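You operate a simulated robot arm through the tools that you are given. There is no shell and no other tool.

Carry out the task below with a simulated robot arm. There is one attempt and no reset: what you move stays moved.

Task
Glue on carton five the packing slip that bears its number.
Fine: brush glue over the patch on its top, put the brush back, lay the slip on the glue, then rub the air pocket out with the wooden block; put the block back. Set down upright: round brush, wooden block. A coat counts when it lies all over at full strength: go over it till it gets no stronger. What is to be rubbed or washed off counts as gone when no trace of it is left.

The check looks at the end state, three seconds after you hand in, the way a careful person would. Anything else that was tipped, shoved, dropped, spilled or broken makes it a failure.

Robot
A 7-joint arm with a two-finger parallel gripper, fixed in place. Base frame: the origin is on the floor under the middle of its stand, x ahead of it, y to its left, z up; the work surface is at about z = 0.62. Units: m, rad, N and s.
With the tool pointing down near the work surface it reaches from about 0.1 to 0.86 m from the base axis. Its first joint turns from -2.007 to 2.007 rad. Payload 3.91 kg.
Tool frame: the origin (TCP) lies between the finger pads and is the grasp point; the fingertips stand 0.03 m ahead of it; z points along the fingers, y is the line along which they close. The gripper opens to 0.11 m. The fingers are 0.02 m wide and 0.01 m thick; the gripper's body (0.048 by 0.112 m) begins 0.055 m behind the TCP.
Orientation is told as [roll, pitch, yaw] about the base's x, y, z axes, in that order, counted from this pose: with the fingers straight down and closing along the base's y, the tool's x points along the base's -x, its y along +y and its z along -z.

Tools
- The arm moves only by the tool servo_tool. Its argument "targets" is a list of rows, each a list of 3 entries, a list of its own where there are three numbers: the turn, a rotation vector about the tool's x, y, z in rad, then the shift along the tool's x, y, z in m, then the finger opening in m, from 0 to 0.11. In form: [[[ax, ay, az], [dx, dy, dz], jaw], ...]. A call has 1 to 20 rows; each row shifts and turns the commanded pose from where the row before left it, along the tool's axes as they then stand. Rows are played at 5 a second. More than 0.05 m and 0.15 rad between two rows, or a gripper value outside its range, and nothing of the call is played. A pose out of reach is approached as far as the arm can. The call stops where the force on the tool passes 40 N (or 10 N more than at its start, if that is more) or the arm is blocked; 0.2 s more then pass. The fingers move at their own pace (about 0.153 m/s each) and stop on an object; they squeeze with about 39 N. The grip force told is the motor's: it shows also when the fingers shut on nothing. Time passes only in rows, and 0.2 s behind the last, so rows that do not move let the fingers close. It gives the time, the measured TCP pose, the force on the tool (base axes), the opening and the grip force at its end, in the units of the frame above (readings bear some noise), with the torque about the TCP (base axes, N m) and any sound that the robot's microphone picked up.
- Cameras (640 x 400 px; columns grow to the right, rows downward): "scene" is fixed at [0.221, 0.4979, 1.4317]; the picture's right is [-0.67, -0.74, 0.00], its down [-0.52, 0.47, -0.72] and it looks along [0.53, -0.48, -0.70] (base axes); focal length 234 px, centre (320, 200). "wrist" rides on the gripper at [0.072, 0.017, -0.103] in the tool frame; the picture's right is [-0.23, 0.97, 0.00], its down [-0.76, -0.18, -0.62] and it looks along [-0.61, -0.14, 0.78] (tool axes); focal length 222 px, centre (320, 200). There is no depth. A picture from a camera that has moved, and an enlarged one, comes with that camera's place and axes in the base frame and with its lens.
- camera(camera): a new picture of that camera. The clock stands still meanwhile.
- slide_trunk(by): slides the trunk up (or, below 0, down) by that many m; the arm rides with it, the base frame stays. It gives what a move gives, with no picture.
- inspect(camera, box): a new picture of the part [left, top, right, bottom] of that camera's present view, enlarged. The clock stands still meanwhile.
- job_done(): hands the job in; it is judged then, once.

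Nothing tells you positions but the pictures and the camera data. Unless the task says otherwise, let go and move clear before handing in.

The tools are called after ">>>" by a JSON object that holds its "op" and its "data". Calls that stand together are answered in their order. servo_tool: Moves the arm, as the interface text tells. Its arguments: {"type":"object","properties":{"targets":{"type":"array","items":{"type":"array"}}},"required":["targets"]} The other tools are called the same way: slide_trunk (by) moves the trunk up or down; camera (camera) takes a picture; inspect (camera, box) takes an enlarged picture of a part of a camera's view; job_done () hands the job in.

At the start:

```text
clock: 0.0
ee_pos: [0.6415, -0.182, 1.2091]
tool_rot: [0.0, -0.001, -0.001]
wrist_force: [-0.1, 0.7, 0.2]
torque: [0.02, 0.02, 0.01]
opening: 0.11
grasp_force: 0.0
trunk travel left (down, up): [-0.775, 0.215]
```

scene: 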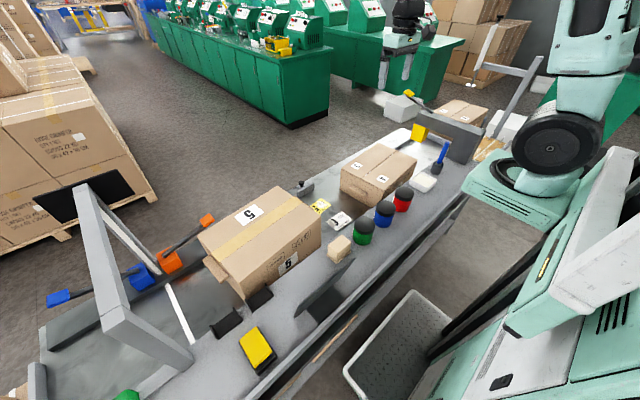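
wrist: 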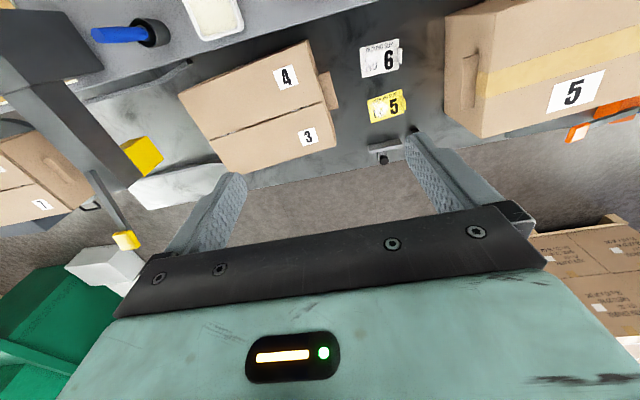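

I see a bench with cartons 5, 3/4, slips 5 (yellow) and 6 (white), pots, brushes and blocks. I'll look closer at the parts of the scene first.

>>> {"op": "inspect", "data": {"camera": "scene", "box": [190, 140, 350, 310]}}

>>> {"op": "inspect", "data": {"camera": "scene", "box": [290, 120, 460, 270]}}

>>> {"op": "inspect", "data": {"camera": "scene", "box": [20, 200, 340, 400]}}

>>> {"op": "inspect", "data": {"camera": "wrist", "box": [320, 0, 640, 200]}}

>>> {"op": "inspect", "data": {"camera": "wrist", "box": [0, 0, 320, 200]}}

```text
2.35 times, centred on (270, 225) of scene
camera zoom: at [0.221, 0.4979, 1.4317], right [-0.67, -0.74, 0.0], down [-0.52, 0.47, -0.72], along [0.53, -0.48, -0.7], focal length 552 px, centre (438, 141)
```

zoom: 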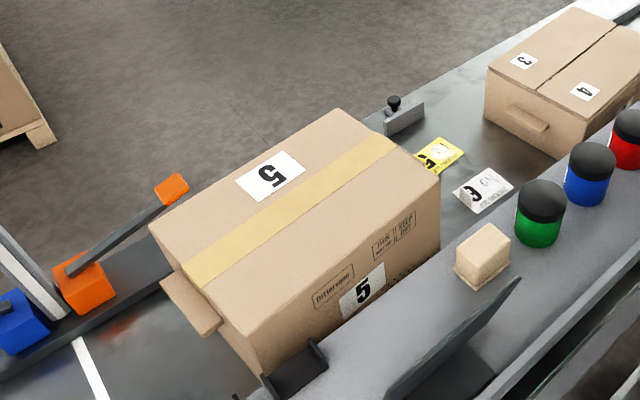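

```text
2.67 times, centred on (375, 195) of scene
camera zoom: at [0.221, 0.4979, 1.4317], right [-0.67, -0.74, 0.0], down [-0.52, 0.47, -0.72], along [0.53, -0.48, -0.7], focal length 625 px, centre (173, 213)
```

zoom: 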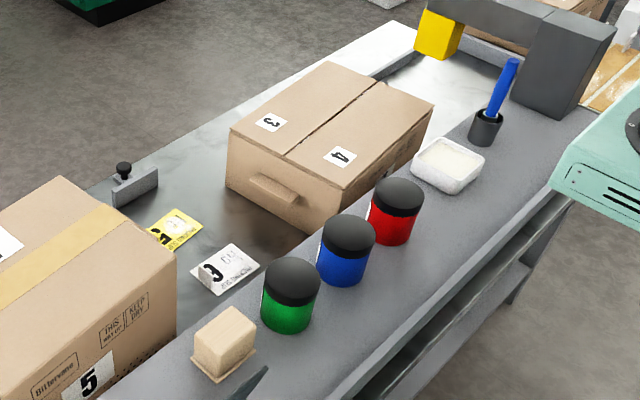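

```text
2.00 times, centred on (180, 300) of scene
camera zoom: at [0.221, 0.4979, 1.4317], right [-0.67, -0.74, 0.0], down [-0.52, 0.47, -0.72], along [0.53, -0.48, -0.7], focal length 469 px, centre (600, 0)
```

zoom: 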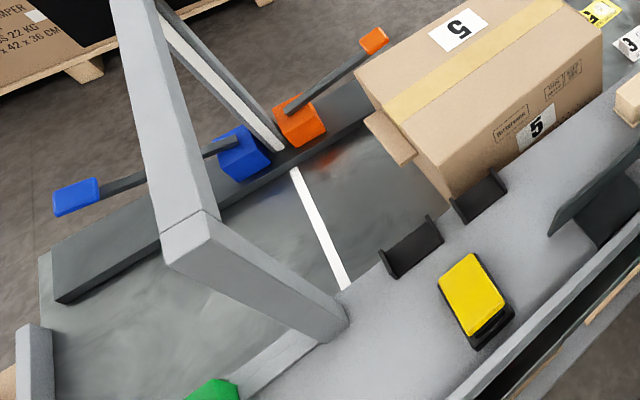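

```text
2.00 times, centred on (480, 100) of wrist
camera zoom: at [0.5683, -0.1656, 1.3126], right [0.23, 0.97, 0.0], down [0.76, -0.18, 0.62], along [0.61, -0.14, -0.78], focal length 444 px, centre (0, 400)
```

zoom: 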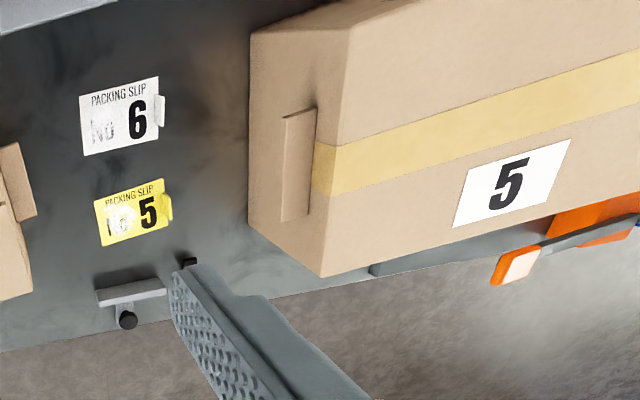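

```text
2.00 times, centred on (160, 100) of wrist
camera zoom: at [0.5683, -0.1656, 1.3126], right [0.23, 0.97, 0.0], down [0.76, -0.18, 0.62], along [0.61, -0.14, -0.78], focal length 444 px, centre (640, 400)
```

zoom: 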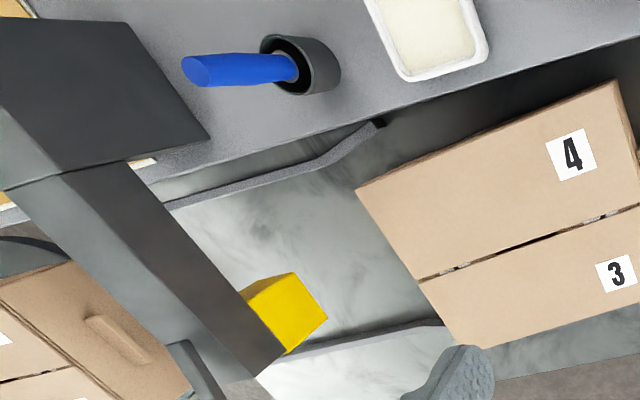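

I see the top of carton 5 at about z = 0.825 near (0.80, 0.31); slips lie on the belt beside it. I want a closer look at the carton top for the patch, and at the tools.

>>> {"op": "inspect", "data": {"camera": "scene", "box": [195, 180, 325, 262]}}

>>> {"op": "inspect", "data": {"camera": "scene", "box": [300, 185, 360, 235]}}

>>> {"op": "inspect", "data": {"camera": "scene", "box": [310, 220, 370, 270]}}

>>> {"op": "inspect", "data": {"camera": "scene", "box": [400, 130, 470, 200]}}

>>> {"op": "inspect", "data": {"camera": "wrist", "box": [440, 0, 640, 140]}}

>>> {"op": "inspect", "data": {"camera": "wrist", "box": [350, 30, 430, 140]}}

```text
4.88 times, centred on (260, 221) of scene
camera zoom: at [0.221, 0.4979, 1.4317], right [-0.67, -0.74, 0.0], down [-0.52, 0.47, -0.72], along [0.53, -0.48, -0.7], focal length 1144 px, centre (613, 98)
```

zoom: 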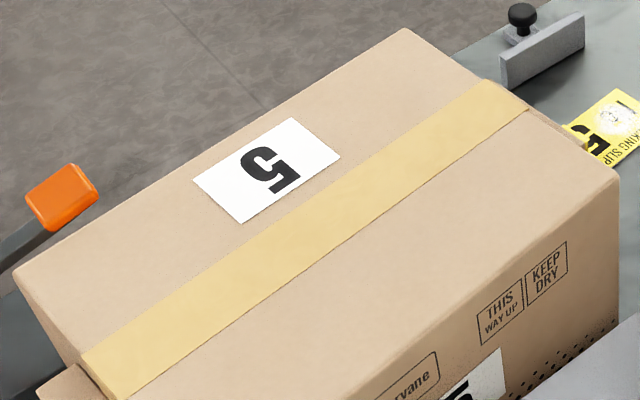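

```text
8.00 times, centred on (330, 210) of scene
camera zoom: at [0.221, 0.4979, 1.4317], right [-0.67, -0.74, 0.0], down [-0.52, 0.47, -0.72], along [0.53, -0.48, -0.7], focal length 1876 px, centre (240, 120)
```

zoom: 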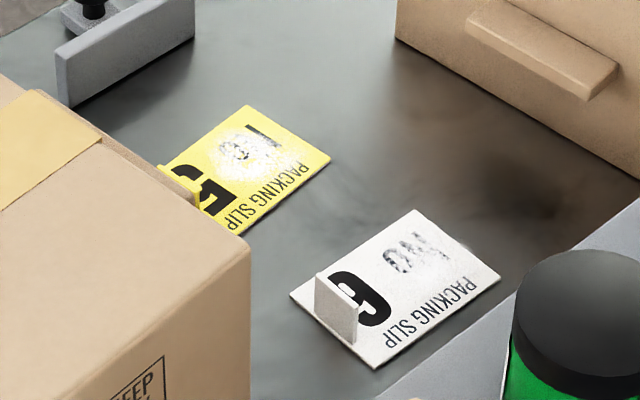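

```text
8.00 times, centred on (340, 245) of scene
camera zoom: at [0.221, 0.4979, 1.4317], right [-0.67, -0.74, 0.0], down [-0.52, 0.47, -0.72], along [0.53, -0.48, -0.7], focal length 1876 px, centre (160, -160)
```

zoom: 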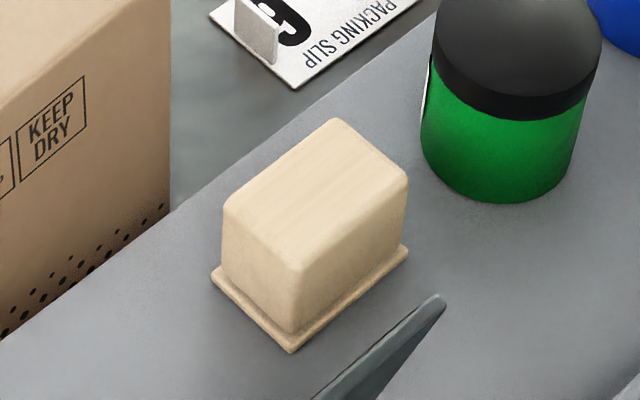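

```text
5.71 times, centred on (435, 165) of scene
camera zoom: at [0.221, 0.4979, 1.4317], right [-0.67, -0.74, 0.0], down [-0.52, 0.47, -0.72], along [0.53, -0.48, -0.7], focal length 1340 px, centre (-337, 400)
```

zoom: 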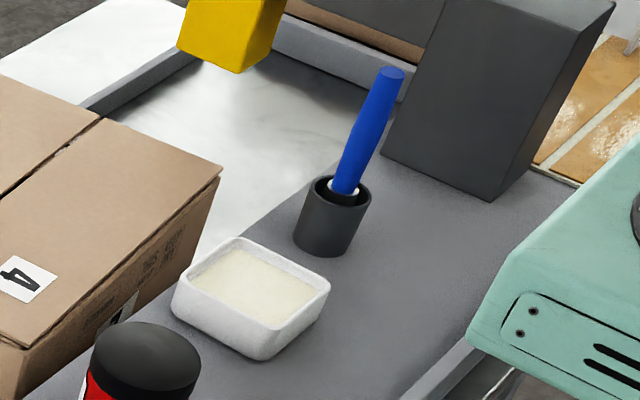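

```text
2.86 times, centred on (540, 70) of wrist
camera zoom: at [0.5683, -0.1656, 1.3126], right [0.23, 0.97, 0.0], down [0.76, -0.18, 0.62], along [0.61, -0.14, -0.78], focal length 635 px, centre (-309, 571)
```

zoom: 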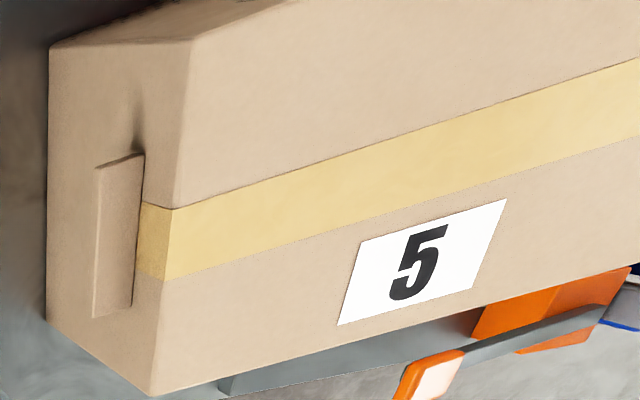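

```text
3.64 times, centred on (390, 85) of wrist
camera zoom: at [0.5683, -0.1656, 1.3126], right [0.23, 0.97, 0.0], down [0.76, -0.18, 0.62], along [0.61, -0.14, -0.78], focal length 808 px, centre (66, 618)
```

zoom: 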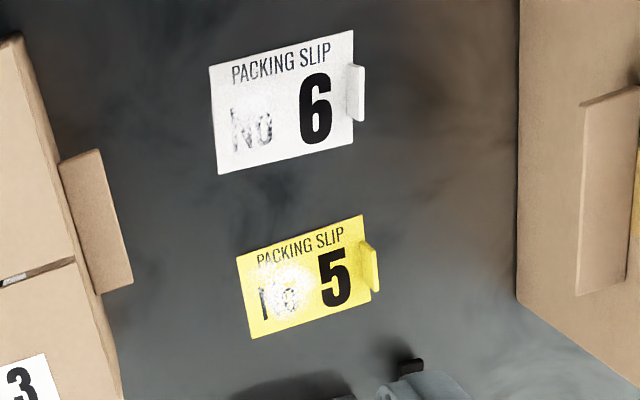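

The slips have upstanding tabs at their end; the brush stands in a cup beside the glue tray; the wooden block sits near carton 5. I can't see the patch yet, so I'll move the wrist camera over carton 5.

>>> {"op": "servo_tool", "data": {"targets": [[[0, 0, 0], [0.0115, 0.0386, 0.004], 0.11], [[0, 0, 0], [0.0115, 0.0386, 0.004], 0.11], [[0, 0, 0], [0.0115, 0.0386, 0.004], 0.11], [[0, 0, 0], [0.0115, 0.0386, 0.004], 0.11], [[0, 0, 0], [0.0115, 0.0386, 0.004], 0.11], [[0, 0, 0], [0.0115, 0.0386, 0.004], 0.11], [[0, 0, 0], [0.0115, 0.0386, 0.004], 0.11], [[0, 0, 0], [0.0115, 0.0386, 0.004], 0.11], [[0, 0, 0], [0.0115, 0.0386, 0.004], 0.11], [[0, 0, 0], [0.0115, 0.0386, 0.004], 0.11], [[0, 0, 0], [0.0115, 0.0386, 0.004], 0.11], [[0, 0, 0], [0.0115, 0.0386, 0.004], 0.11], [[0, 0, 0], [0.0115, 0.0386, 0.004], 0.11], [[0, 0, 0], [0.0115, 0.0386, 0.004], 0.11]]}}

>>> {"op": "camera", "data": {"camera": "wrist"}}

>>> {"op": "camera", "data": {"camera": "scene"}}

```text
clock: 3.0
ee_pos: [0.4784, 0.3576, 1.1541]
tool_rot: [0.001, -0.002, -0.003]
wrist_force: [-0.3, -0.4, 0.4]
torque: [0.04, 0.03, -0.01]
opening: 0.1101
grasp_force: 0.1
trunk travel left (down, up): [-0.775, 0.215]
```

```text
taken
camera wrist: at [0.4066, 0.3755, 1.2564], right [0.23, 0.97, 0.0], down [0.76, -0.18, 0.62], along [0.61, -0.14, -0.78], focal length 222 px, centre (320, 200)
```

wrist: 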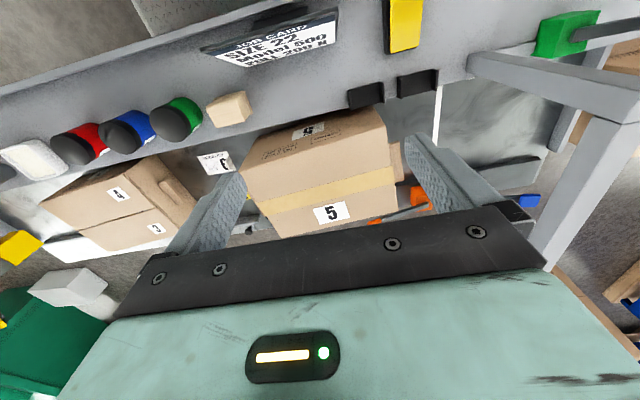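

```text
taken
```

scene: 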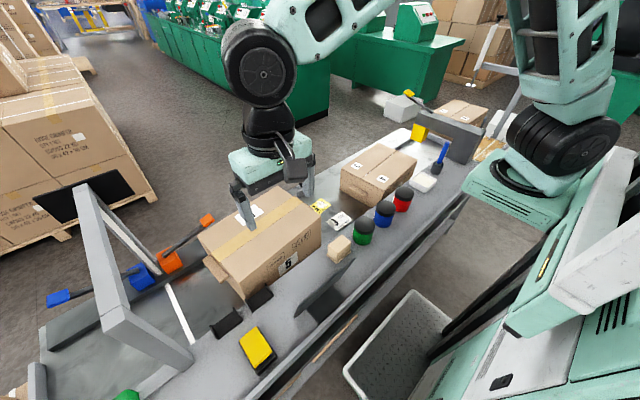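

There's a job card standing at the near rail; I'll read it and look at the carton top enlarged.

>>> {"op": "inspect", "data": {"camera": "wrist", "box": [190, 0, 350, 80]}}

>>> {"op": "inspect", "data": {"camera": "wrist", "box": [190, 80, 430, 240]}}

>>> {"op": "inspect", "data": {"camera": "wrist", "box": [0, 70, 260, 240]}}

```text
4.00 times, centred on (270, 40) of wrist
camera zoom: at [0.4066, 0.3755, 1.2564], right [0.23, 0.97, 0.0], down [0.76, -0.18, 0.62], along [0.61, -0.14, -0.78], focal length 888 px, centre (520, 840)
```

zoom: 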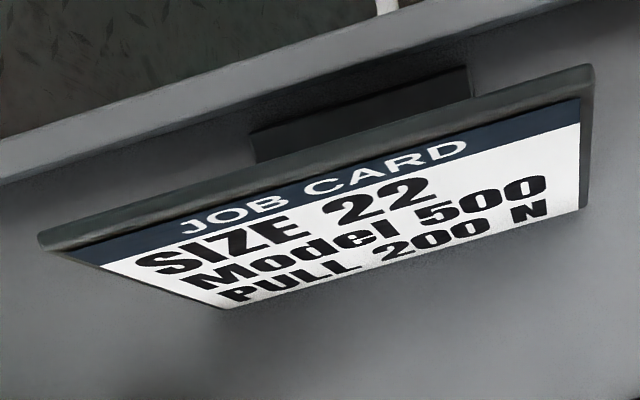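

```text
2.50 times, centred on (310, 160) of wrist
camera zoom: at [0.4066, 0.3755, 1.2564], right [0.23, 0.97, 0.0], down [0.76, -0.18, 0.62], along [0.61, -0.14, -0.78], focal length 555 px, centre (345, 300)
```

zoom: 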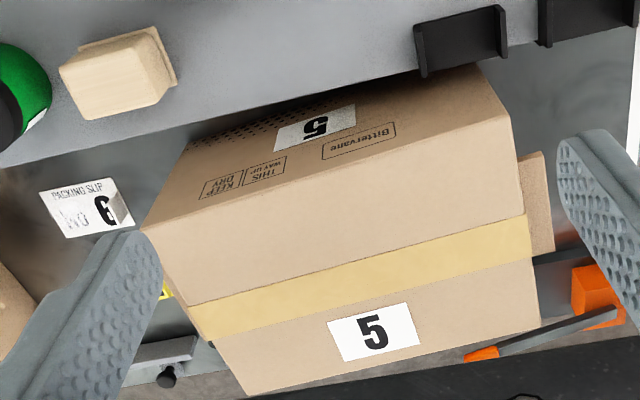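

```text
2.35 times, centred on (130, 155) of wrist
camera zoom: at [0.4066, 0.3755, 1.2564], right [0.23, 0.97, 0.0], down [0.76, -0.18, 0.62], along [0.61, -0.14, -0.78], focal length 523 px, centre (767, 306)
```

zoom: 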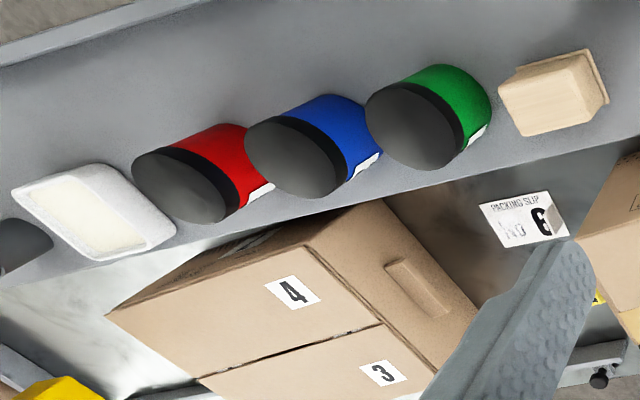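

The carton top is about 0.23 × 0.33 m, centred near (0.724, 0.305), turned ~5°; only the white "5" label and tape show so far. I'll lower the camera to look at the near half of the top.

>>> {"op": "servo_tool", "data": {"targets": [[[0, 0, 0], [-0.004, -0.005, 0.034], 0.11], [[0, 0, 0], [-0.004, -0.005, 0.034], 0.11], [[0, 0, 0], [-0.004, -0.005, 0.034], 0.11], [[0, 0, 0], [-0.004, -0.005, 0.032], 0.11]]}}

>>> {"op": "camera", "data": {"camera": "wrist"}}

>>> {"op": "inspect", "data": {"camera": "wrist", "box": [200, 60, 460, 240]}}

```text
clock: 4.0
ee_pos: [0.4964, 0.3361, 1.0197]
tool_rot: [0.001, 0.001, -0.001]
wrist_force: [-0.2, -0.4, 1.0]
torque: [0.02, -0.01, 0.0]
opening: 0.1101
grasp_force: 0.0
trunk travel left (down, up): [-0.775, 0.215]
```

```text
taken
camera wrist: at [0.4239, 0.3537, 1.1219], right [0.23, 0.97, 0.0], down [0.76, -0.18, 0.62], along [0.61, -0.14, -0.78], focal length 222 px, centre (320, 200)
```

wrist: 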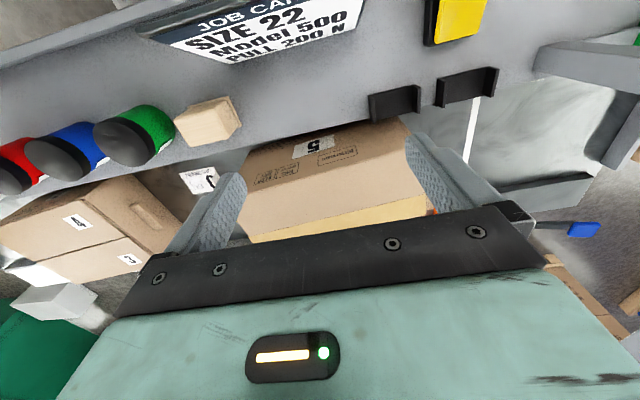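

```text
2.22 times, centred on (330, 150) of wrist
camera zoom: at [0.4239, 0.3537, 1.1219], right [0.23, 0.97, 0.0], down [0.76, -0.18, 0.62], along [0.61, -0.14, -0.78], focal length 494 px, centre (298, 311)
```

zoom: 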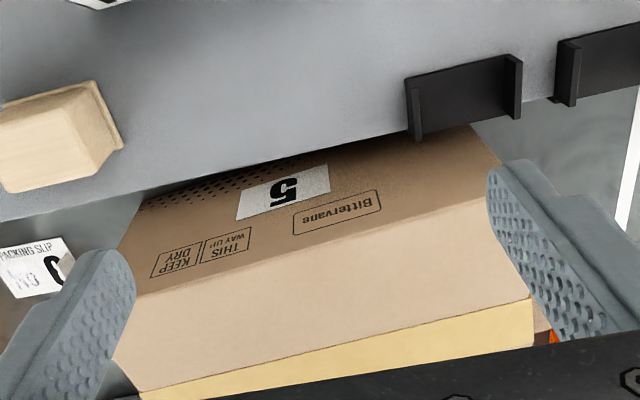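

The near half looks blank from here; I'll enlarge it strongly to check for a faint marked patch.

>>> {"op": "inspect", "data": {"camera": "wrist", "box": [240, 150, 340, 212]}}

>>> {"op": "inspect", "data": {"camera": "wrist", "box": [330, 130, 430, 192]}}

>>> {"op": "inspect", "data": {"camera": "scene", "box": [215, 210, 315, 280]}}

```text
6.40 times, centred on (290, 181) of wrist
camera zoom: at [0.4239, 0.3537, 1.1219], right [0.23, 0.97, 0.0], down [0.76, -0.18, 0.62], along [0.61, -0.14, -0.78], focal length 1422 px, centre (512, 322)
```

zoom: 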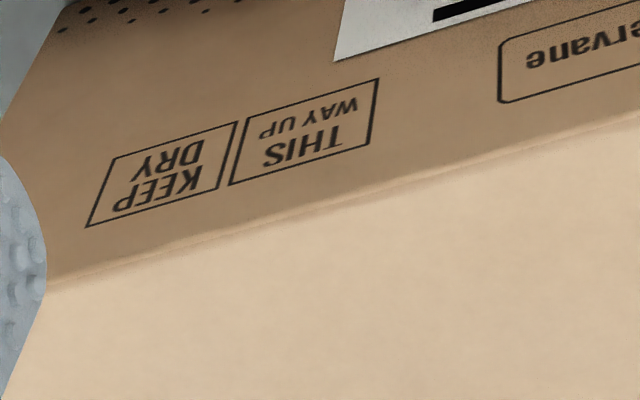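

```text
6.40 times, centred on (380, 161) of wrist
camera zoom: at [0.4239, 0.3537, 1.1219], right [0.23, 0.97, 0.0], down [0.76, -0.18, 0.62], along [0.61, -0.14, -0.78], focal length 1422 px, centre (-64, 450)
```

zoom: 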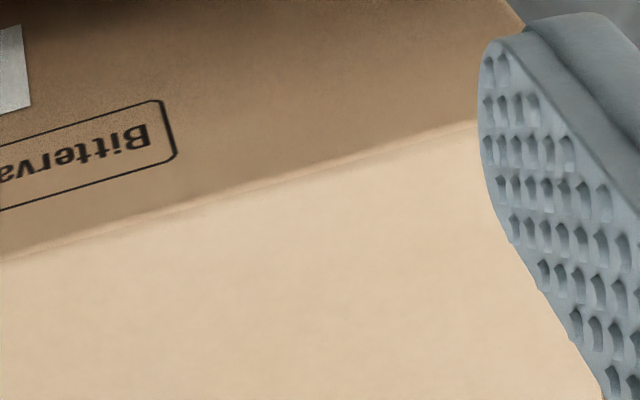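

```text
5.71 times, centred on (265, 245) of scene
camera zoom: at [0.221, 0.4979, 1.4317], right [-0.67, -0.74, 0.0], down [-0.52, 0.47, -0.72], along [0.53, -0.48, -0.7], focal length 1340 px, centre (634, -57)
```

zoom: 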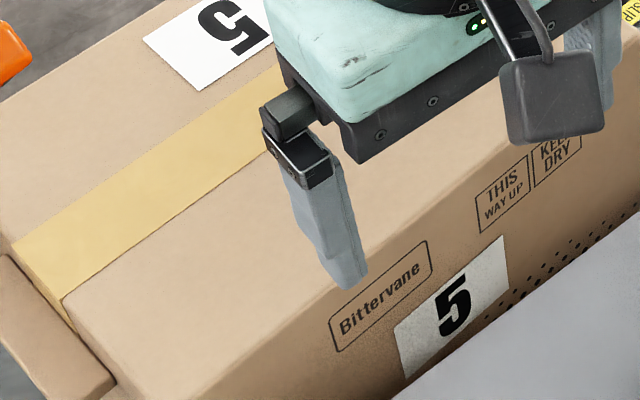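

Nothing is marked on the near half; the only visible patch on the top is the white "5" rectangle beyond the tape. I'll back off a bit and view the whole top at closer range to be sure.

>>> {"op": "servo_tool", "data": {"targets": [[[0, 0, 0], [0.04, 0.0, -0.01], 0.11], [[0, 0, 0], [0.04, 0.0, -0.01], 0.11], [[0, 0, 0], [0.03, 0.0, -0.01], 0.11]]}}

>>> {"op": "camera", "data": {"camera": "wrist"}}

>>> {"op": "inspect", "data": {"camera": "wrist", "box": [240, 150, 420, 262]}}

>>> {"op": "inspect", "data": {"camera": "wrist", "box": [270, 170, 350, 220]}}

>>> {"op": "inspect", "data": {"camera": "wrist", "box": [340, 150, 420, 200]}}

```text
clock: 4.8
ee_pos: [0.3856, 0.3401, 1.0497]
tool_rot: [-0.001, 0.0, 0.0]
wrist_force: [0.7, -0.1, 0.1]
torque: [0.02, 0.06, 0.0]
opening: 0.11
grasp_force: 0.1
trunk travel left (down, up): [-0.775, 0.215]
```

```text
taken
camera wrist: at [0.3128, 0.3564, 1.1525], right [0.23, 0.97, 0.0], down [0.76, -0.18, 0.62], along [0.61, -0.14, -0.78], focal length 222 px, centre (320, 200)
```

wrist: 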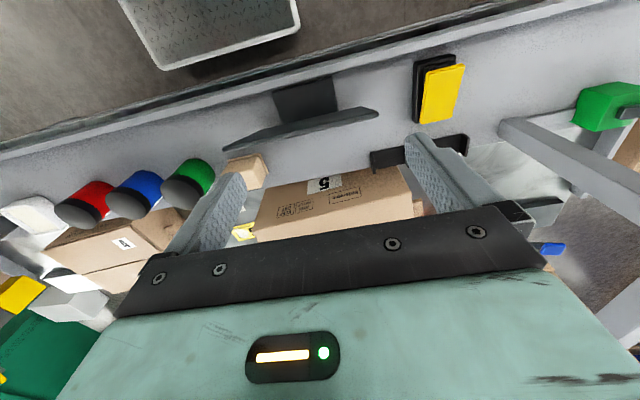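

```text
3.56 times, centred on (330, 206) of wrist
camera zoom: at [0.3128, 0.3564, 1.1525], right [0.23, 0.97, 0.0], down [0.76, -0.18, 0.62], along [0.61, -0.14, -0.78], focal length 790 px, centre (284, 179)
```

zoom: 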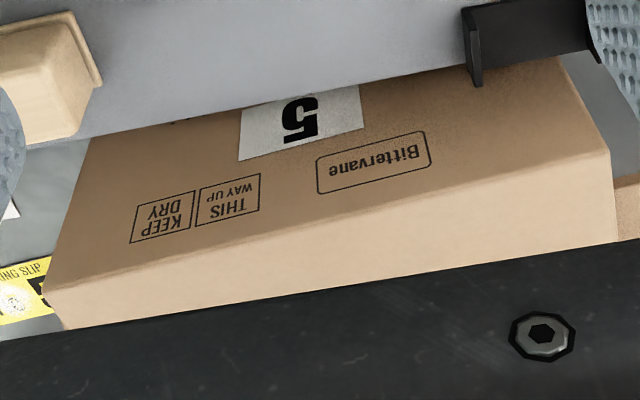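

```text
8.00 times, centred on (310, 195) of wrist
camera zoom: at [0.3128, 0.3564, 1.1525], right [0.23, 0.97, 0.0], down [0.76, -0.18, 0.62], along [0.61, -0.14, -0.78], focal length 1777 px, centre (400, 240)
```

zoom: 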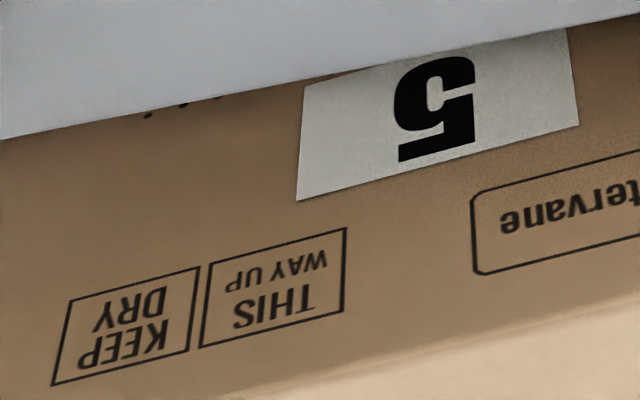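

```text
8.00 times, centred on (380, 175) of wrist
camera zoom: at [0.3128, 0.3564, 1.1525], right [0.23, 0.97, 0.0], down [0.76, -0.18, 0.62], along [0.61, -0.14, -0.78], focal length 1777 px, centre (-160, 400)
```

zoom: 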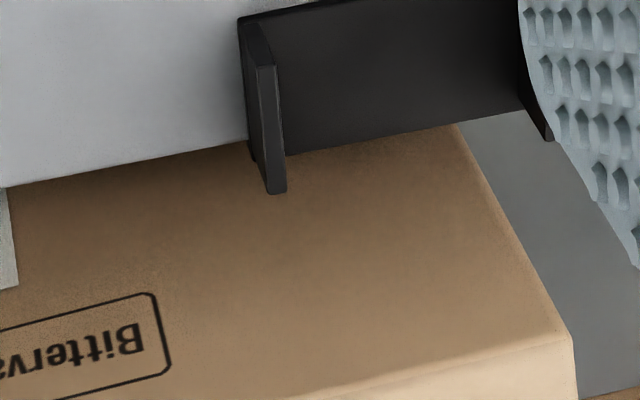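

I'll go forward above the carton for a steeper, closer view of its whole top.

>>> {"op": "servo_tool", "data": {"targets": [[[0, 0, 0], [-0.036, 0.0, -0.008], 0.11], [[0, 0, 0], [-0.036, 0.0, -0.008], 0.11], [[0, 0, 0], [-0.036, 0.0, -0.008], 0.11], [[0, 0, 0], [-0.036, 0.0, -0.008], 0.11], [[0, 0, 0], [-0.036, 0.0, -0.008], 0.11], [[0, 0, 0], [-0.036, 0.0, -0.008], 0.11]]}}

>>> {"op": "camera", "data": {"camera": "wrist"}}

>>> {"op": "inspect", "data": {"camera": "wrist", "box": [200, 40, 360, 140]}}

>>> {"op": "inspect", "data": {"camera": "wrist", "box": [320, 0, 480, 100]}}

>>> {"op": "inspect", "data": {"camera": "wrist", "box": [250, 100, 410, 200]}}

```text
clock: 6.2
ee_pos: [0.6031, 0.3387, 1.0974]
tool_rot: [0.0, 0.0, 0.001]
wrist_force: [0.0, 0.2, 0.3]
torque: [-0.01, 0.0, 0.01]
opening: 0.1098
grasp_force: 0.0
trunk travel left (down, up): [-0.775, 0.215]
```

```text
taken
camera wrist: at [0.53, 0.3552, 1.1998], right [0.23, 0.97, 0.0], down [0.76, -0.18, 0.62], along [0.61, -0.14, -0.78], focal length 222 px, centre (320, 200)
```

wrist: 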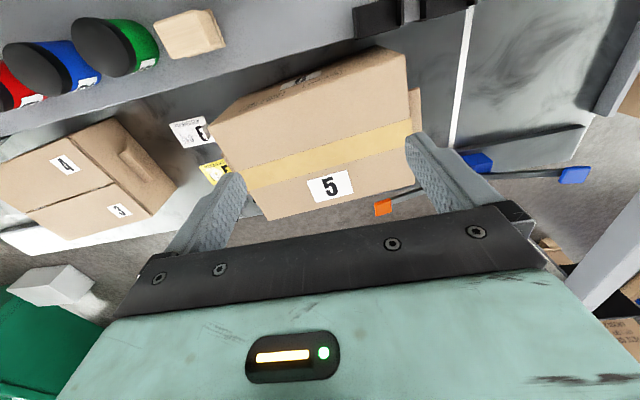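

```text
4.00 times, centred on (280, 90) of wrist
camera zoom: at [0.53, 0.3552, 1.1998], right [0.23, 0.97, 0.0], down [0.76, -0.18, 0.62], along [0.61, -0.14, -0.78], focal length 888 px, centre (480, 640)
```

zoom: 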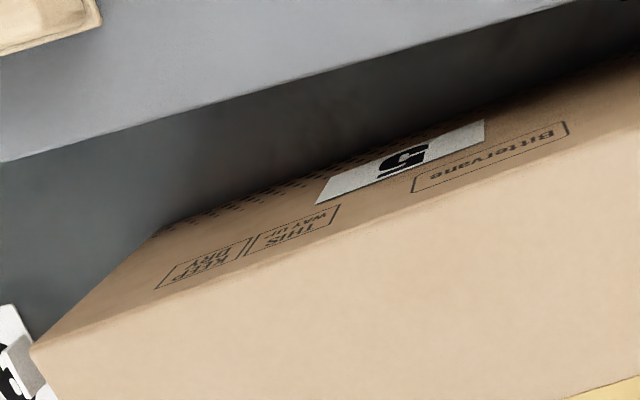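

```text
4.00 times, centred on (400, 50) of wrist
camera zoom: at [0.53, 0.3552, 1.1998], right [0.23, 0.97, 0.0], down [0.76, -0.18, 0.62], along [0.61, -0.14, -0.78], focal length 888 px, centre (0, 800)
```

zoom: 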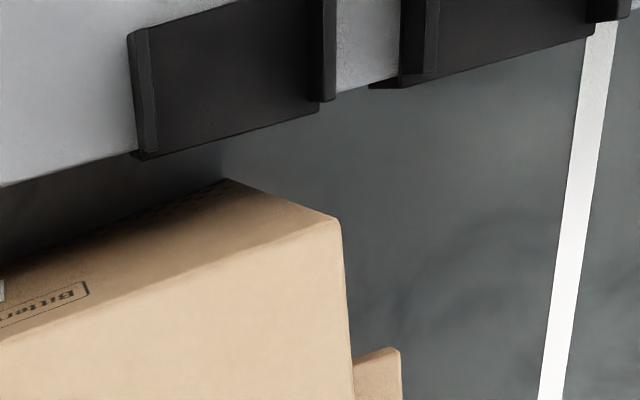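

```text
4.00 times, centred on (330, 150) of wrist
camera zoom: at [0.53, 0.3552, 1.1998], right [0.23, 0.97, 0.0], down [0.76, -0.18, 0.62], along [0.61, -0.14, -0.78], focal length 888 px, centre (280, 400)
```

zoom: 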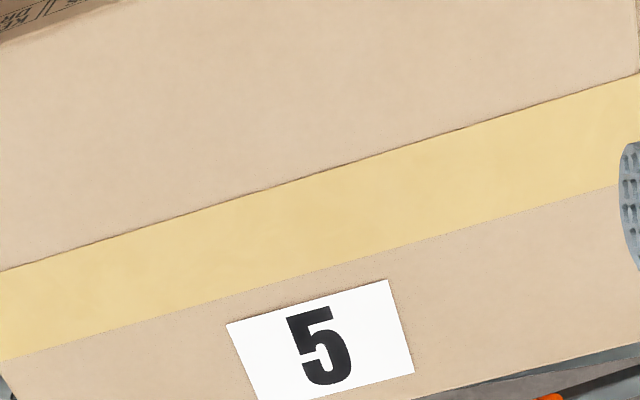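

The top shows only tape and the white "5" patch (≈0.085 × 0.059 m at about (0.796, 0.314)). I'll compare with how the other carton is labelled.

>>> {"op": "inspect", "data": {"camera": "scene", "box": [330, 140, 430, 210]}}

>>> {"op": "inspect", "data": {"camera": "scene", "box": [425, 85, 525, 155]}}

>>> {"op": "inspect", "data": {"camera": "wrist", "box": [0, 100, 240, 260]}}

```text
5.71 times, centred on (380, 175) of scene
camera zoom: at [0.221, 0.4979, 1.4317], right [-0.67, -0.74, 0.0], down [-0.52, 0.47, -0.72], along [0.53, -0.48, -0.7], focal length 1340 px, centre (-23, 343)
```

zoom: 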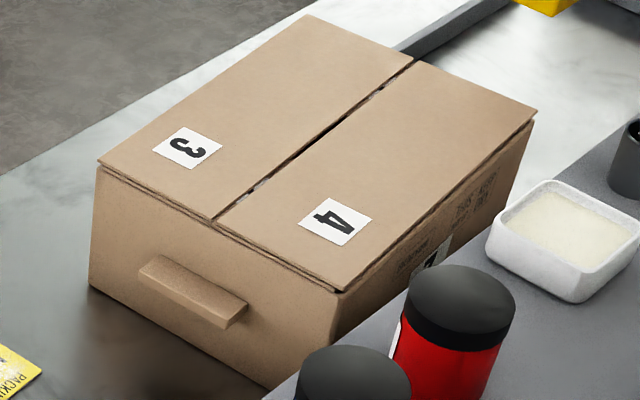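

```text
5.71 times, centred on (475, 120) of scene
camera zoom: at [0.221, 0.4979, 1.4317], right [-0.67, -0.74, 0.0], down [-0.52, 0.47, -0.72], along [0.53, -0.48, -0.7], focal length 1340 px, centre (-566, 657)
```

zoom: 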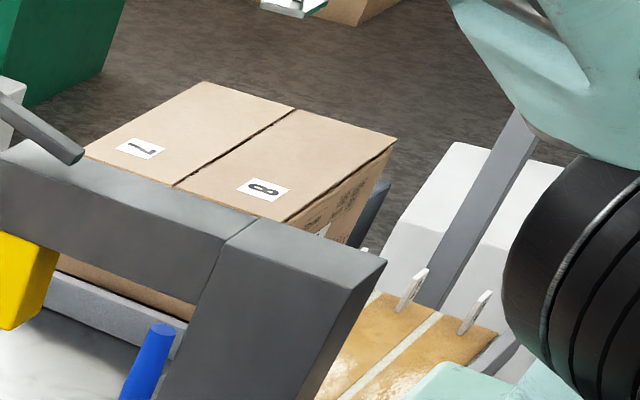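

```text
2.50 times, centred on (120, 180) of wrist
camera zoom: at [0.53, 0.3552, 1.1998], right [0.23, 0.97, 0.0], down [0.76, -0.18, 0.62], along [0.61, -0.14, -0.78], focal length 555 px, centre (820, 250)
```

zoom: 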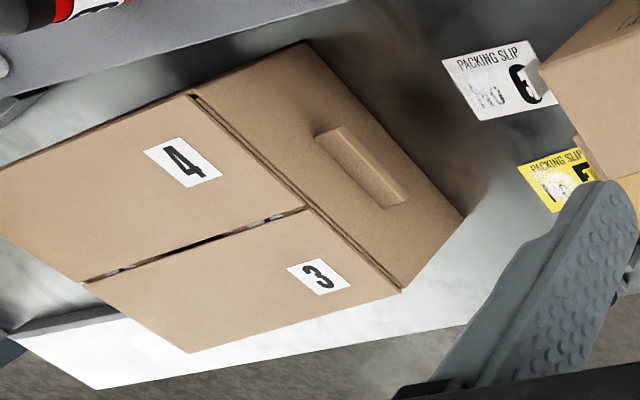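

The white "5" rectangle on the top has the same proportions as the slip (about 0.85 of its size), so I take it as the patch. Now I'll move the camera toward the brush cup and glue tray to locate them accurately.

>>> {"op": "servo_tool", "data": {"targets": [[[0, 0, 0], [0.0124, -0.0422, -0.003], 0.11], [[0, 0, 0], [0.0124, -0.0422, -0.003], 0.11], [[0, 0, 0], [0.0124, -0.0422, -0.003], 0.11], [[0, 0, 0], [0.0124, -0.0422, -0.003], 0.11], [[0, 0, 0], [0.0124, -0.0422, -0.003], 0.11], [[0, 0, 0], [0.0124, -0.0422, -0.003], 0.11], [[0, 0, 0], [0.0124, -0.0422, -0.003], 0.11], [[0, 0, 0], [0.0124, -0.0422, -0.003], 0.11], [[0, 0, 0], [0.0124, -0.0422, -0.003], 0.11], [[0, 0, 0], [0.0124, -0.0422, -0.003], 0.11], [[0, 0, 0], [0.0124, -0.0422, -0.003], 0.11], [[0, 0, 0], [0.0124, -0.0422, -0.003], 0.11], [[0, 0, 0], [0.0124, -0.0422, -0.003], 0.11], [[0, 0, 0], [0.0124, -0.0422, -0.003], 0.11], [[0, 0, 0], [0.0124, -0.0422, -0.003], 0.11], [[0, 0, 0], [0.0124, -0.0422, -0.003], 0.11], [[0, 0, 0], [0.0124, -0.0422, -0.003], 0.11], [[0, 0, 0], [0.0124, -0.0422, -0.003], 0.11]]}}

>>> {"op": "camera", "data": {"camera": "wrist"}}

>>> {"op": "camera", "data": {"camera": "scene"}}

```text
clock: 10.0
ee_pos: [0.3838, -0.4243, 1.1549]
tool_rot: [0.001, -0.001, 0.001]
wrist_force: [-0.2, -0.2, 0.4]
torque: [-0.02, 0.0, -0.03]
opening: 0.1098
grasp_force: 0.0
out of reach, approached as far as the arm can: row 12
trunk travel left (down, up): [-0.775, 0.215]
```

```text
taken
camera wrist: at [0.3115, -0.4064, 1.2578], right [0.23, 0.97, 0.0], down [0.76, -0.18, 0.62], along [0.61, -0.14, -0.78], focal length 222 px, centre (320, 200)
```

wrist: 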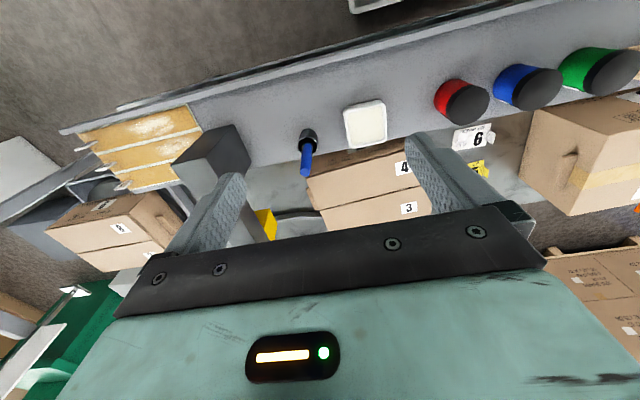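

```text
taken
```

scene: 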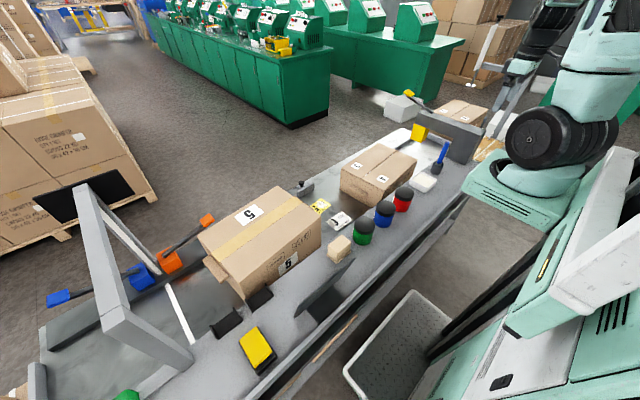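

The brush stands near (0.51, −0.485) with its handle top near z ≈ 0.916. I'll enlarge cup, tray and slips for accurate coordinates.

>>> {"op": "inspect", "data": {"camera": "wrist", "box": [270, 90, 400, 190]}}

>>> {"op": "inspect", "data": {"camera": "scene", "box": [410, 135, 460, 195]}}

>>> {"op": "inspect", "data": {"camera": "scene", "box": [300, 185, 410, 265]}}

>>> {"op": "inspect", "data": {"camera": "wrist", "box": [420, 80, 580, 190]}}

```text
4.00 times, centred on (335, 140) of wrist
camera zoom: at [0.3115, -0.4064, 1.2578], right [0.23, 0.97, 0.0], down [0.76, -0.18, 0.62], along [0.61, -0.14, -0.78], focal length 888 px, centre (260, 440)
```

zoom: 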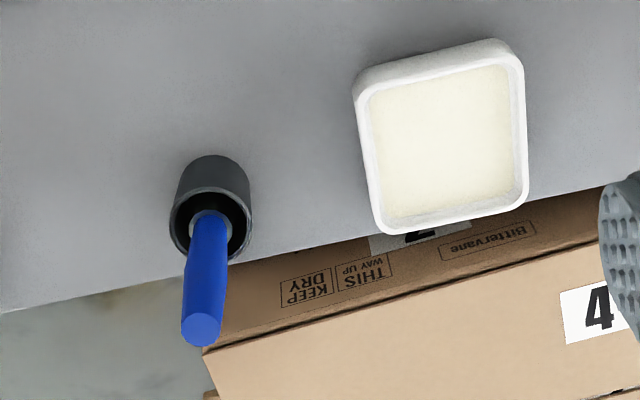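

```text
6.67 times, centred on (435, 165) of scene
camera zoom: at [0.221, 0.4979, 1.4317], right [-0.67, -0.74, 0.0], down [-0.52, 0.47, -0.72], along [0.53, -0.48, -0.7], focal length 1563 px, centre (-447, 433)
```

zoom: 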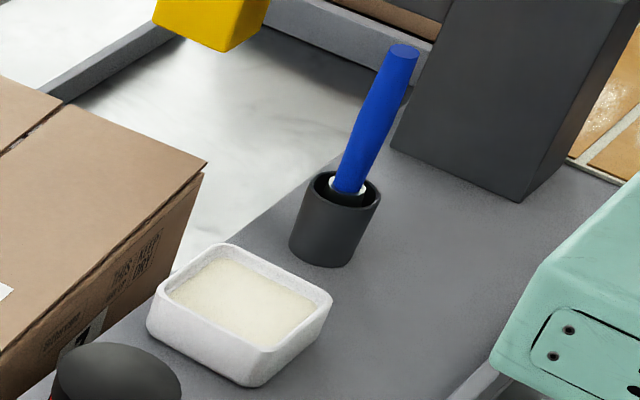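

```text
5.00 times, centred on (355, 225) of scene
camera zoom: at [0.221, 0.4979, 1.4317], right [-0.67, -0.74, 0.0], down [-0.52, 0.47, -0.72], along [0.53, -0.48, -0.7], focal length 1172 px, centre (145, 75)
```

zoom: 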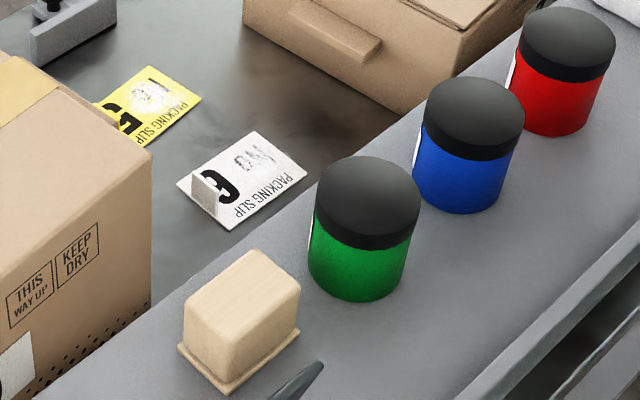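

```text
3.64 times, centred on (500, 135) of wrist
camera zoom: at [0.3115, -0.4064, 1.2578], right [0.23, 0.97, 0.0], down [0.76, -0.18, 0.62], along [0.61, -0.14, -0.78], focal length 808 px, centre (-334, 436)
```

zoom: 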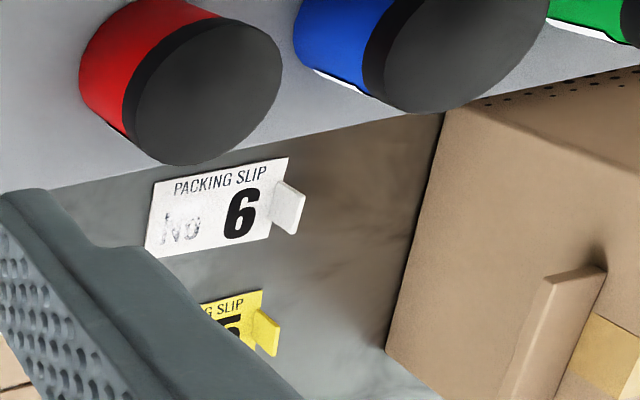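

Brush: cup at about (0.509, −0.481), rim z ≈ 0.81, handle top (0.506, −0.479, 0.922); tray centre about (0.502, −0.351), rim z ≈ 0.80. Before picking up, I'll test the reach over the patch with the empty gripper.

>>> {"op": "servo_tool", "data": {"targets": [[[0, 0, 0], [-0.0295, 0.028, 0.007], 0.11], [[0, 0, 0], [-0.0295, 0.028, 0.007], 0.11], [[0, 0, 0], [-0.0295, 0.028, 0.007], 0.11], [[0, 0, 0], [-0.0295, 0.028, 0.007], 0.11], [[0, 0, 0], [-0.0295, 0.028, 0.007], 0.11], [[0, 0, 0], [-0.0295, 0.028, 0.007], 0.11], [[0, 0, 0], [-0.0295, 0.028, 0.007], 0.11], [[0, 0, 0], [-0.0295, 0.028, 0.007], 0.11], [[0, 0, 0], [-0.0067, 0.0425, 0.0083], 0.11], [[0, 0, 0], [-0.0067, 0.0425, 0.0083], 0.11], [[0, 0, 0], [-0.0067, 0.0425, 0.0083], 0.11], [[0, 0, 0], [-0.0067, 0.0425, 0.0083], 0.11], [[0, 0, 0], [-0.0067, 0.0425, 0.0083], 0.11], [[0, 0, 0], [-0.0067, 0.0425, 0.0083], 0.11], [[0, 0, 0], [-0.0067, 0.0425, 0.0083], 0.11], [[0, 0, 0], [-0.0067, 0.0425, 0.0083], 0.11], [[0, 0, 0], [-0.0067, 0.0425, 0.0083], 0.11], [[0, 0, 0], [-0.0067, 0.0425, 0.0083], 0.11], [[0, 0, 0], [-0.0067, 0.0425, 0.0083], 0.11], [[0, 0, 0], [-0.0067, 0.0425, 0.0083], 0.11]]}}

>>> {"op": "servo_tool", "data": {"targets": [[[0, 0, 0], [-0.03, 0.0, 0.0], 0.11], [[0, 0, 0], [-0.03, 0.0, 0.0], 0.11], [[0, 0, 0], [-0.03, 0.0, 0.0], 0.11], [[0, 0, 0], [-0.03, 0.0, 0.0], 0.11], [[0, 0, 0], [0.0, 0.0, 0.0], 0.11]]}}

>>> {"op": "camera", "data": {"camera": "scene"}}

```text
clock: 14.2
ee_pos: [0.6994, 0.3105, 0.9978]
tool_rot: [0.0, 0.002, -0.004]
wrist_force: [0.5, -0.1, 0.1]
torque: [0.01, 0.0, 0.04]
opening: 0.1102
grasp_force: 0.1
trunk travel left (down, up): [-0.775, 0.215]
```

```text
clock: 15.4
ee_pos: [0.809, 0.301, 0.9983]
tool_rot: [-0.001, 0.002, -0.001]
wrist_force: [0.5, -0.1, 0.3]
torque: [0.02, 0.02, -0.02]
opening: 0.1099
grasp_force: 0.1
out of reach, approached as far as the arm can: row 4
trunk travel left (down, up): [-0.775, 0.215]
```

```text
taken
```

scene: 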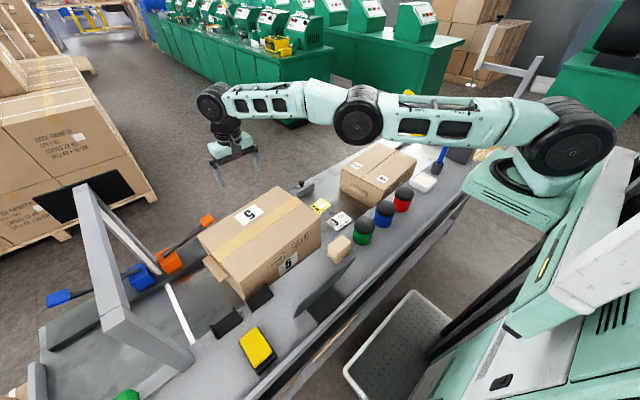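

The tool-down reach ends at r ≈ 0.863, and the patch's far corners lie at ≈ 0.895, so I'll try pitching the tool outward, which leaves gripped things level if I grip them with the same pitch.

>>> {"op": "servo_tool", "data": {"targets": [[[0, -0.14, 0], [0.0, 0.0, 0.0], 0.11], [[0, -0.14, 0], [0.0, 0.0, 0.0], 0.11], [[0, -0.12, 0], [0.0, 0.0, 0.0], 0.11], [[0, 0, 0], [0.0, 0.03, 0.0], 0.11], [[0, 0, 0], [-0.01, 0.03, 0.0], 0.11], [[0, 0, 0], [0, 0, 0], 0.11]]}}

>>> {"op": "camera", "data": {"camera": "wrist"}}

```text
clock: 16.8
ee_pos: [0.8151, 0.3618, 1.0029]
tool_rot: [0.001, -0.401, -0.001]
wrist_force: [0.0, 0.4, 1.2]
torque: [0.0, 0.0, -0.01]
opening: 0.1101
grasp_force: 0.1
trunk travel left (down, up): [-0.775, 0.215]
```

```text
taken
camera wrist: at [0.7085, 0.3788, 1.0692], right [0.21, 0.97, 0.09], down [0.46, -0.18, 0.87], along [0.86, -0.14, -0.48], focal length 222 px, centre (320, 200)
```

wrist: 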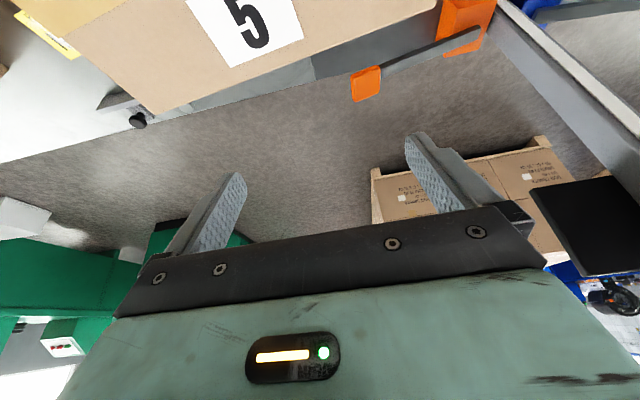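

Pitching by −0.4 rad works out to r ≈ 0.89 at z = 1.0. I'll test lower, at brushing height (≈0.94), at the far corner.

>>> {"op": "servo_tool", "data": {"targets": [[[0, 0, 0], [0.007, 0.0, 0.0296], 0.11], [[0, 0, 0], [0.007, 0.0, 0.0296], 0.11], [[0, 0, 0], [-0.0092, 0.0, 0.0039], 0.11], [[0, 0, 0], [0, 0, 0], 0.11]]}}

```text
clock: 17.8
ee_pos: [0.8352, 0.3629, 0.9426]
tool_rot: [-0.001, -0.398, -0.002]
wrist_force: [0.1, 0.0, -0.1]
torque: [0.02, -0.02, 0.01]
opening: 0.1099
grasp_force: 0.2
trunk travel left (down, up): [-0.775, 0.215]
```

Pitched −0.4 rad the arm reaches r ≈ 0.91 at brushing height. I'll keep this pitch and travel to above the brush, keeping high and clear.

>>> {"op": "servo_tool", "data": {"targets": [[[0, 0, 0], [0.0131, -0.0272, -0.0267], 0.06], [[0, 0, 0], [0.0131, -0.0272, -0.0267], 0.06], [[0, 0, 0], [0.0131, -0.0272, -0.0267], 0.06], [[0, 0, 0], [0.0131, -0.0272, -0.0267], 0.06], [[0, 0, 0], [0.0131, -0.0272, -0.0267], 0.06], [[0, 0, 0], [0.0131, -0.0272, -0.0267], 0.06], [[0, 0, 0], [0.0092, -0.0438, -0.0039], 0.06], [[0, 0, 0], [0.0092, -0.0438, -0.0039], 0.06], [[0, 0, 0], [0.0092, -0.0438, -0.0039], 0.06], [[0, 0, 0], [0.0092, -0.0438, -0.0039], 0.06], [[0, 0, 0], [0.0092, -0.0438, -0.0039], 0.06], [[0, 0, 0], [0.0092, -0.0438, -0.0039], 0.06], [[0, 0, 0], [0.0092, -0.0438, -0.0039], 0.06], [[0, 0, 0], [0.0092, -0.0438, -0.0039], 0.06]]}}

>>> {"op": "servo_tool", "data": {"targets": [[[0, 0, 0], [0.0151, -0.0413, -0.0009], 0.06], [[0, 0, 0], [0.0151, -0.0413, -0.0009], 0.06], [[0, 0, 0], [0.0151, -0.0413, -0.0009], 0.06], [[0, 0, 0], [0.0151, -0.0413, -0.0009], 0.06], [[0, 0, 0], [0.0151, -0.0413, -0.0009], 0.06], [[0, 0, 0], [0.0151, -0.0413, -0.0009], 0.06], [[0, 0, 0], [0.0151, -0.0413, -0.0009], 0.06], [[0, 0, 0], [0.0151, -0.0413, -0.0009], 0.06], [[0, 0, 0], [0, 0, 0], 0.06]]}}

>>> {"op": "camera", "data": {"camera": "wrist"}}

>>> {"op": "inspect", "data": {"camera": "scene", "box": [370, 90, 490, 200]}}

```text
clock: 20.8
ee_pos: [0.6203, -0.1501, 1.0622]
tool_rot: [0.0, -0.401, 0.005]
wrist_force: [-0.4, -0.3, 0.4]
torque: [-0.01, 0.0, 0.01]
opening: 0.06
grasp_force: 0.1
trunk travel left (down, up): [-0.775, 0.215]
```

```text
clock: 22.8
ee_pos: [0.5068, -0.483, 1.0218]
tool_rot: [0.001, -0.4, 0.0]
wrist_force: [0.1, 0.6, 0.1]
torque: [-0.02, 0.0, -0.01]
opening: 0.0601
grasp_force: 0.1
trunk travel left (down, up): [-0.775, 0.215]
```

```text
taken
camera wrist: at [0.3992, -0.4669, 1.0875], right [0.21, 0.97, 0.09], down [0.46, -0.18, 0.87], along [0.86, -0.14, -0.48], focal length 222 px, centre (320, 200)
```

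wrist: 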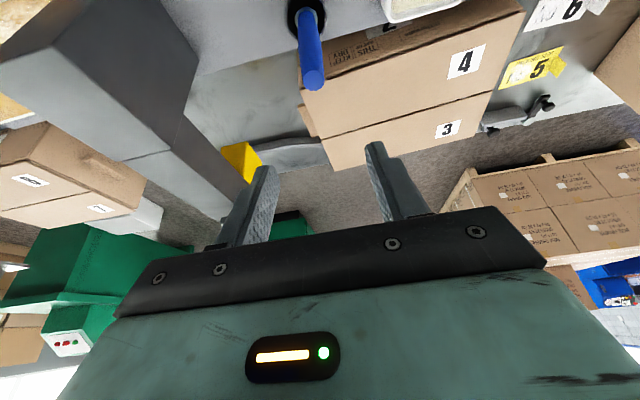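

```text
3.64 times, centred on (430, 145) of scene
camera zoom: at [0.221, 0.4979, 1.4317], right [-0.67, -0.74, 0.0], down [-0.52, 0.47, -0.72], along [0.53, -0.48, -0.7], focal length 853 px, centre (-80, 400)
```

zoom: 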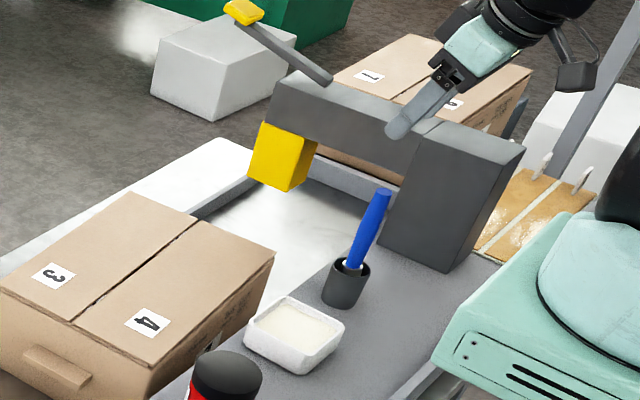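

The view matches my handle-top estimate (0.5055, −0.479, 0.922). I'll descend over the handle to z = 0.88 and close.

>>> {"op": "servo_tool", "data": {"targets": [[[0, 0, 0], [0.011, 0.003, 0.0262], 0.06], [[0, 0, 0], [0.011, 0.0, 0.0262], 0.06], [[0, 0, 0], [0.011, 0.0, 0.0262], 0.06], [[0, 0, 0], [0.011, 0.0, 0.0262], 0.06], [[0, 0, 0], [0.011, 0.0, 0.0262], 0.06], [[0, 0, 0], [0, 0, 0], 0.06]]}}

>>> {"op": "camera", "data": {"camera": "wrist"}}

>>> {"op": "inspect", "data": {"camera": "scene", "box": [390, 120, 490, 200]}}

```text
clock: 24.2
ee_pos: [0.5081, -0.4782, 0.8781]
tool_rot: [0.001, -0.4, 0.001]
wrist_force: [0.0, -0.4, 0.6]
torque: [0.0, -0.01, 0.03]
opening: 0.0599
grasp_force: 0.1
trunk travel left (down, up): [-0.775, 0.215]
```

```text
taken
camera wrist: at [0.4001, -0.4613, 0.9447], right [0.21, 0.97, 0.09], down [0.46, -0.18, 0.87], along [0.86, -0.14, -0.48], focal length 222 px, centre (320, 200)
```

wrist: 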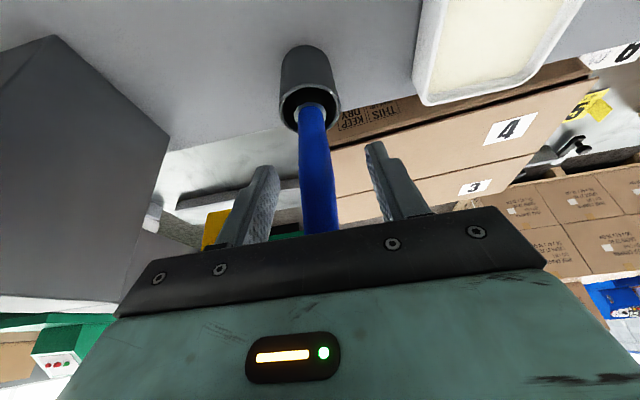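

```text
5.00 times, centred on (440, 160) of scene
camera zoom: at [0.221, 0.4979, 1.4317], right [-0.67, -0.74, 0.0], down [-0.52, 0.47, -0.72], along [0.53, -0.48, -0.7], focal length 1172 px, centre (-280, 400)
```

zoom: 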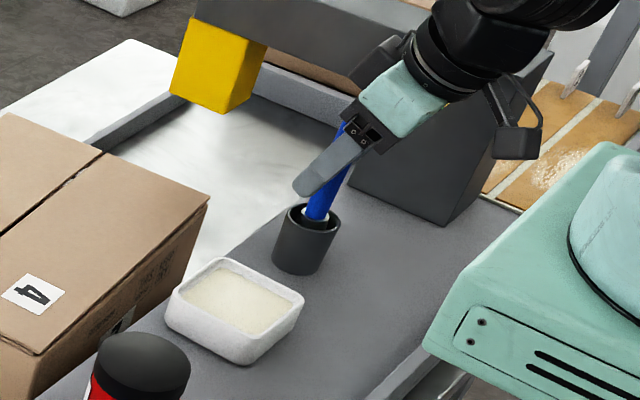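

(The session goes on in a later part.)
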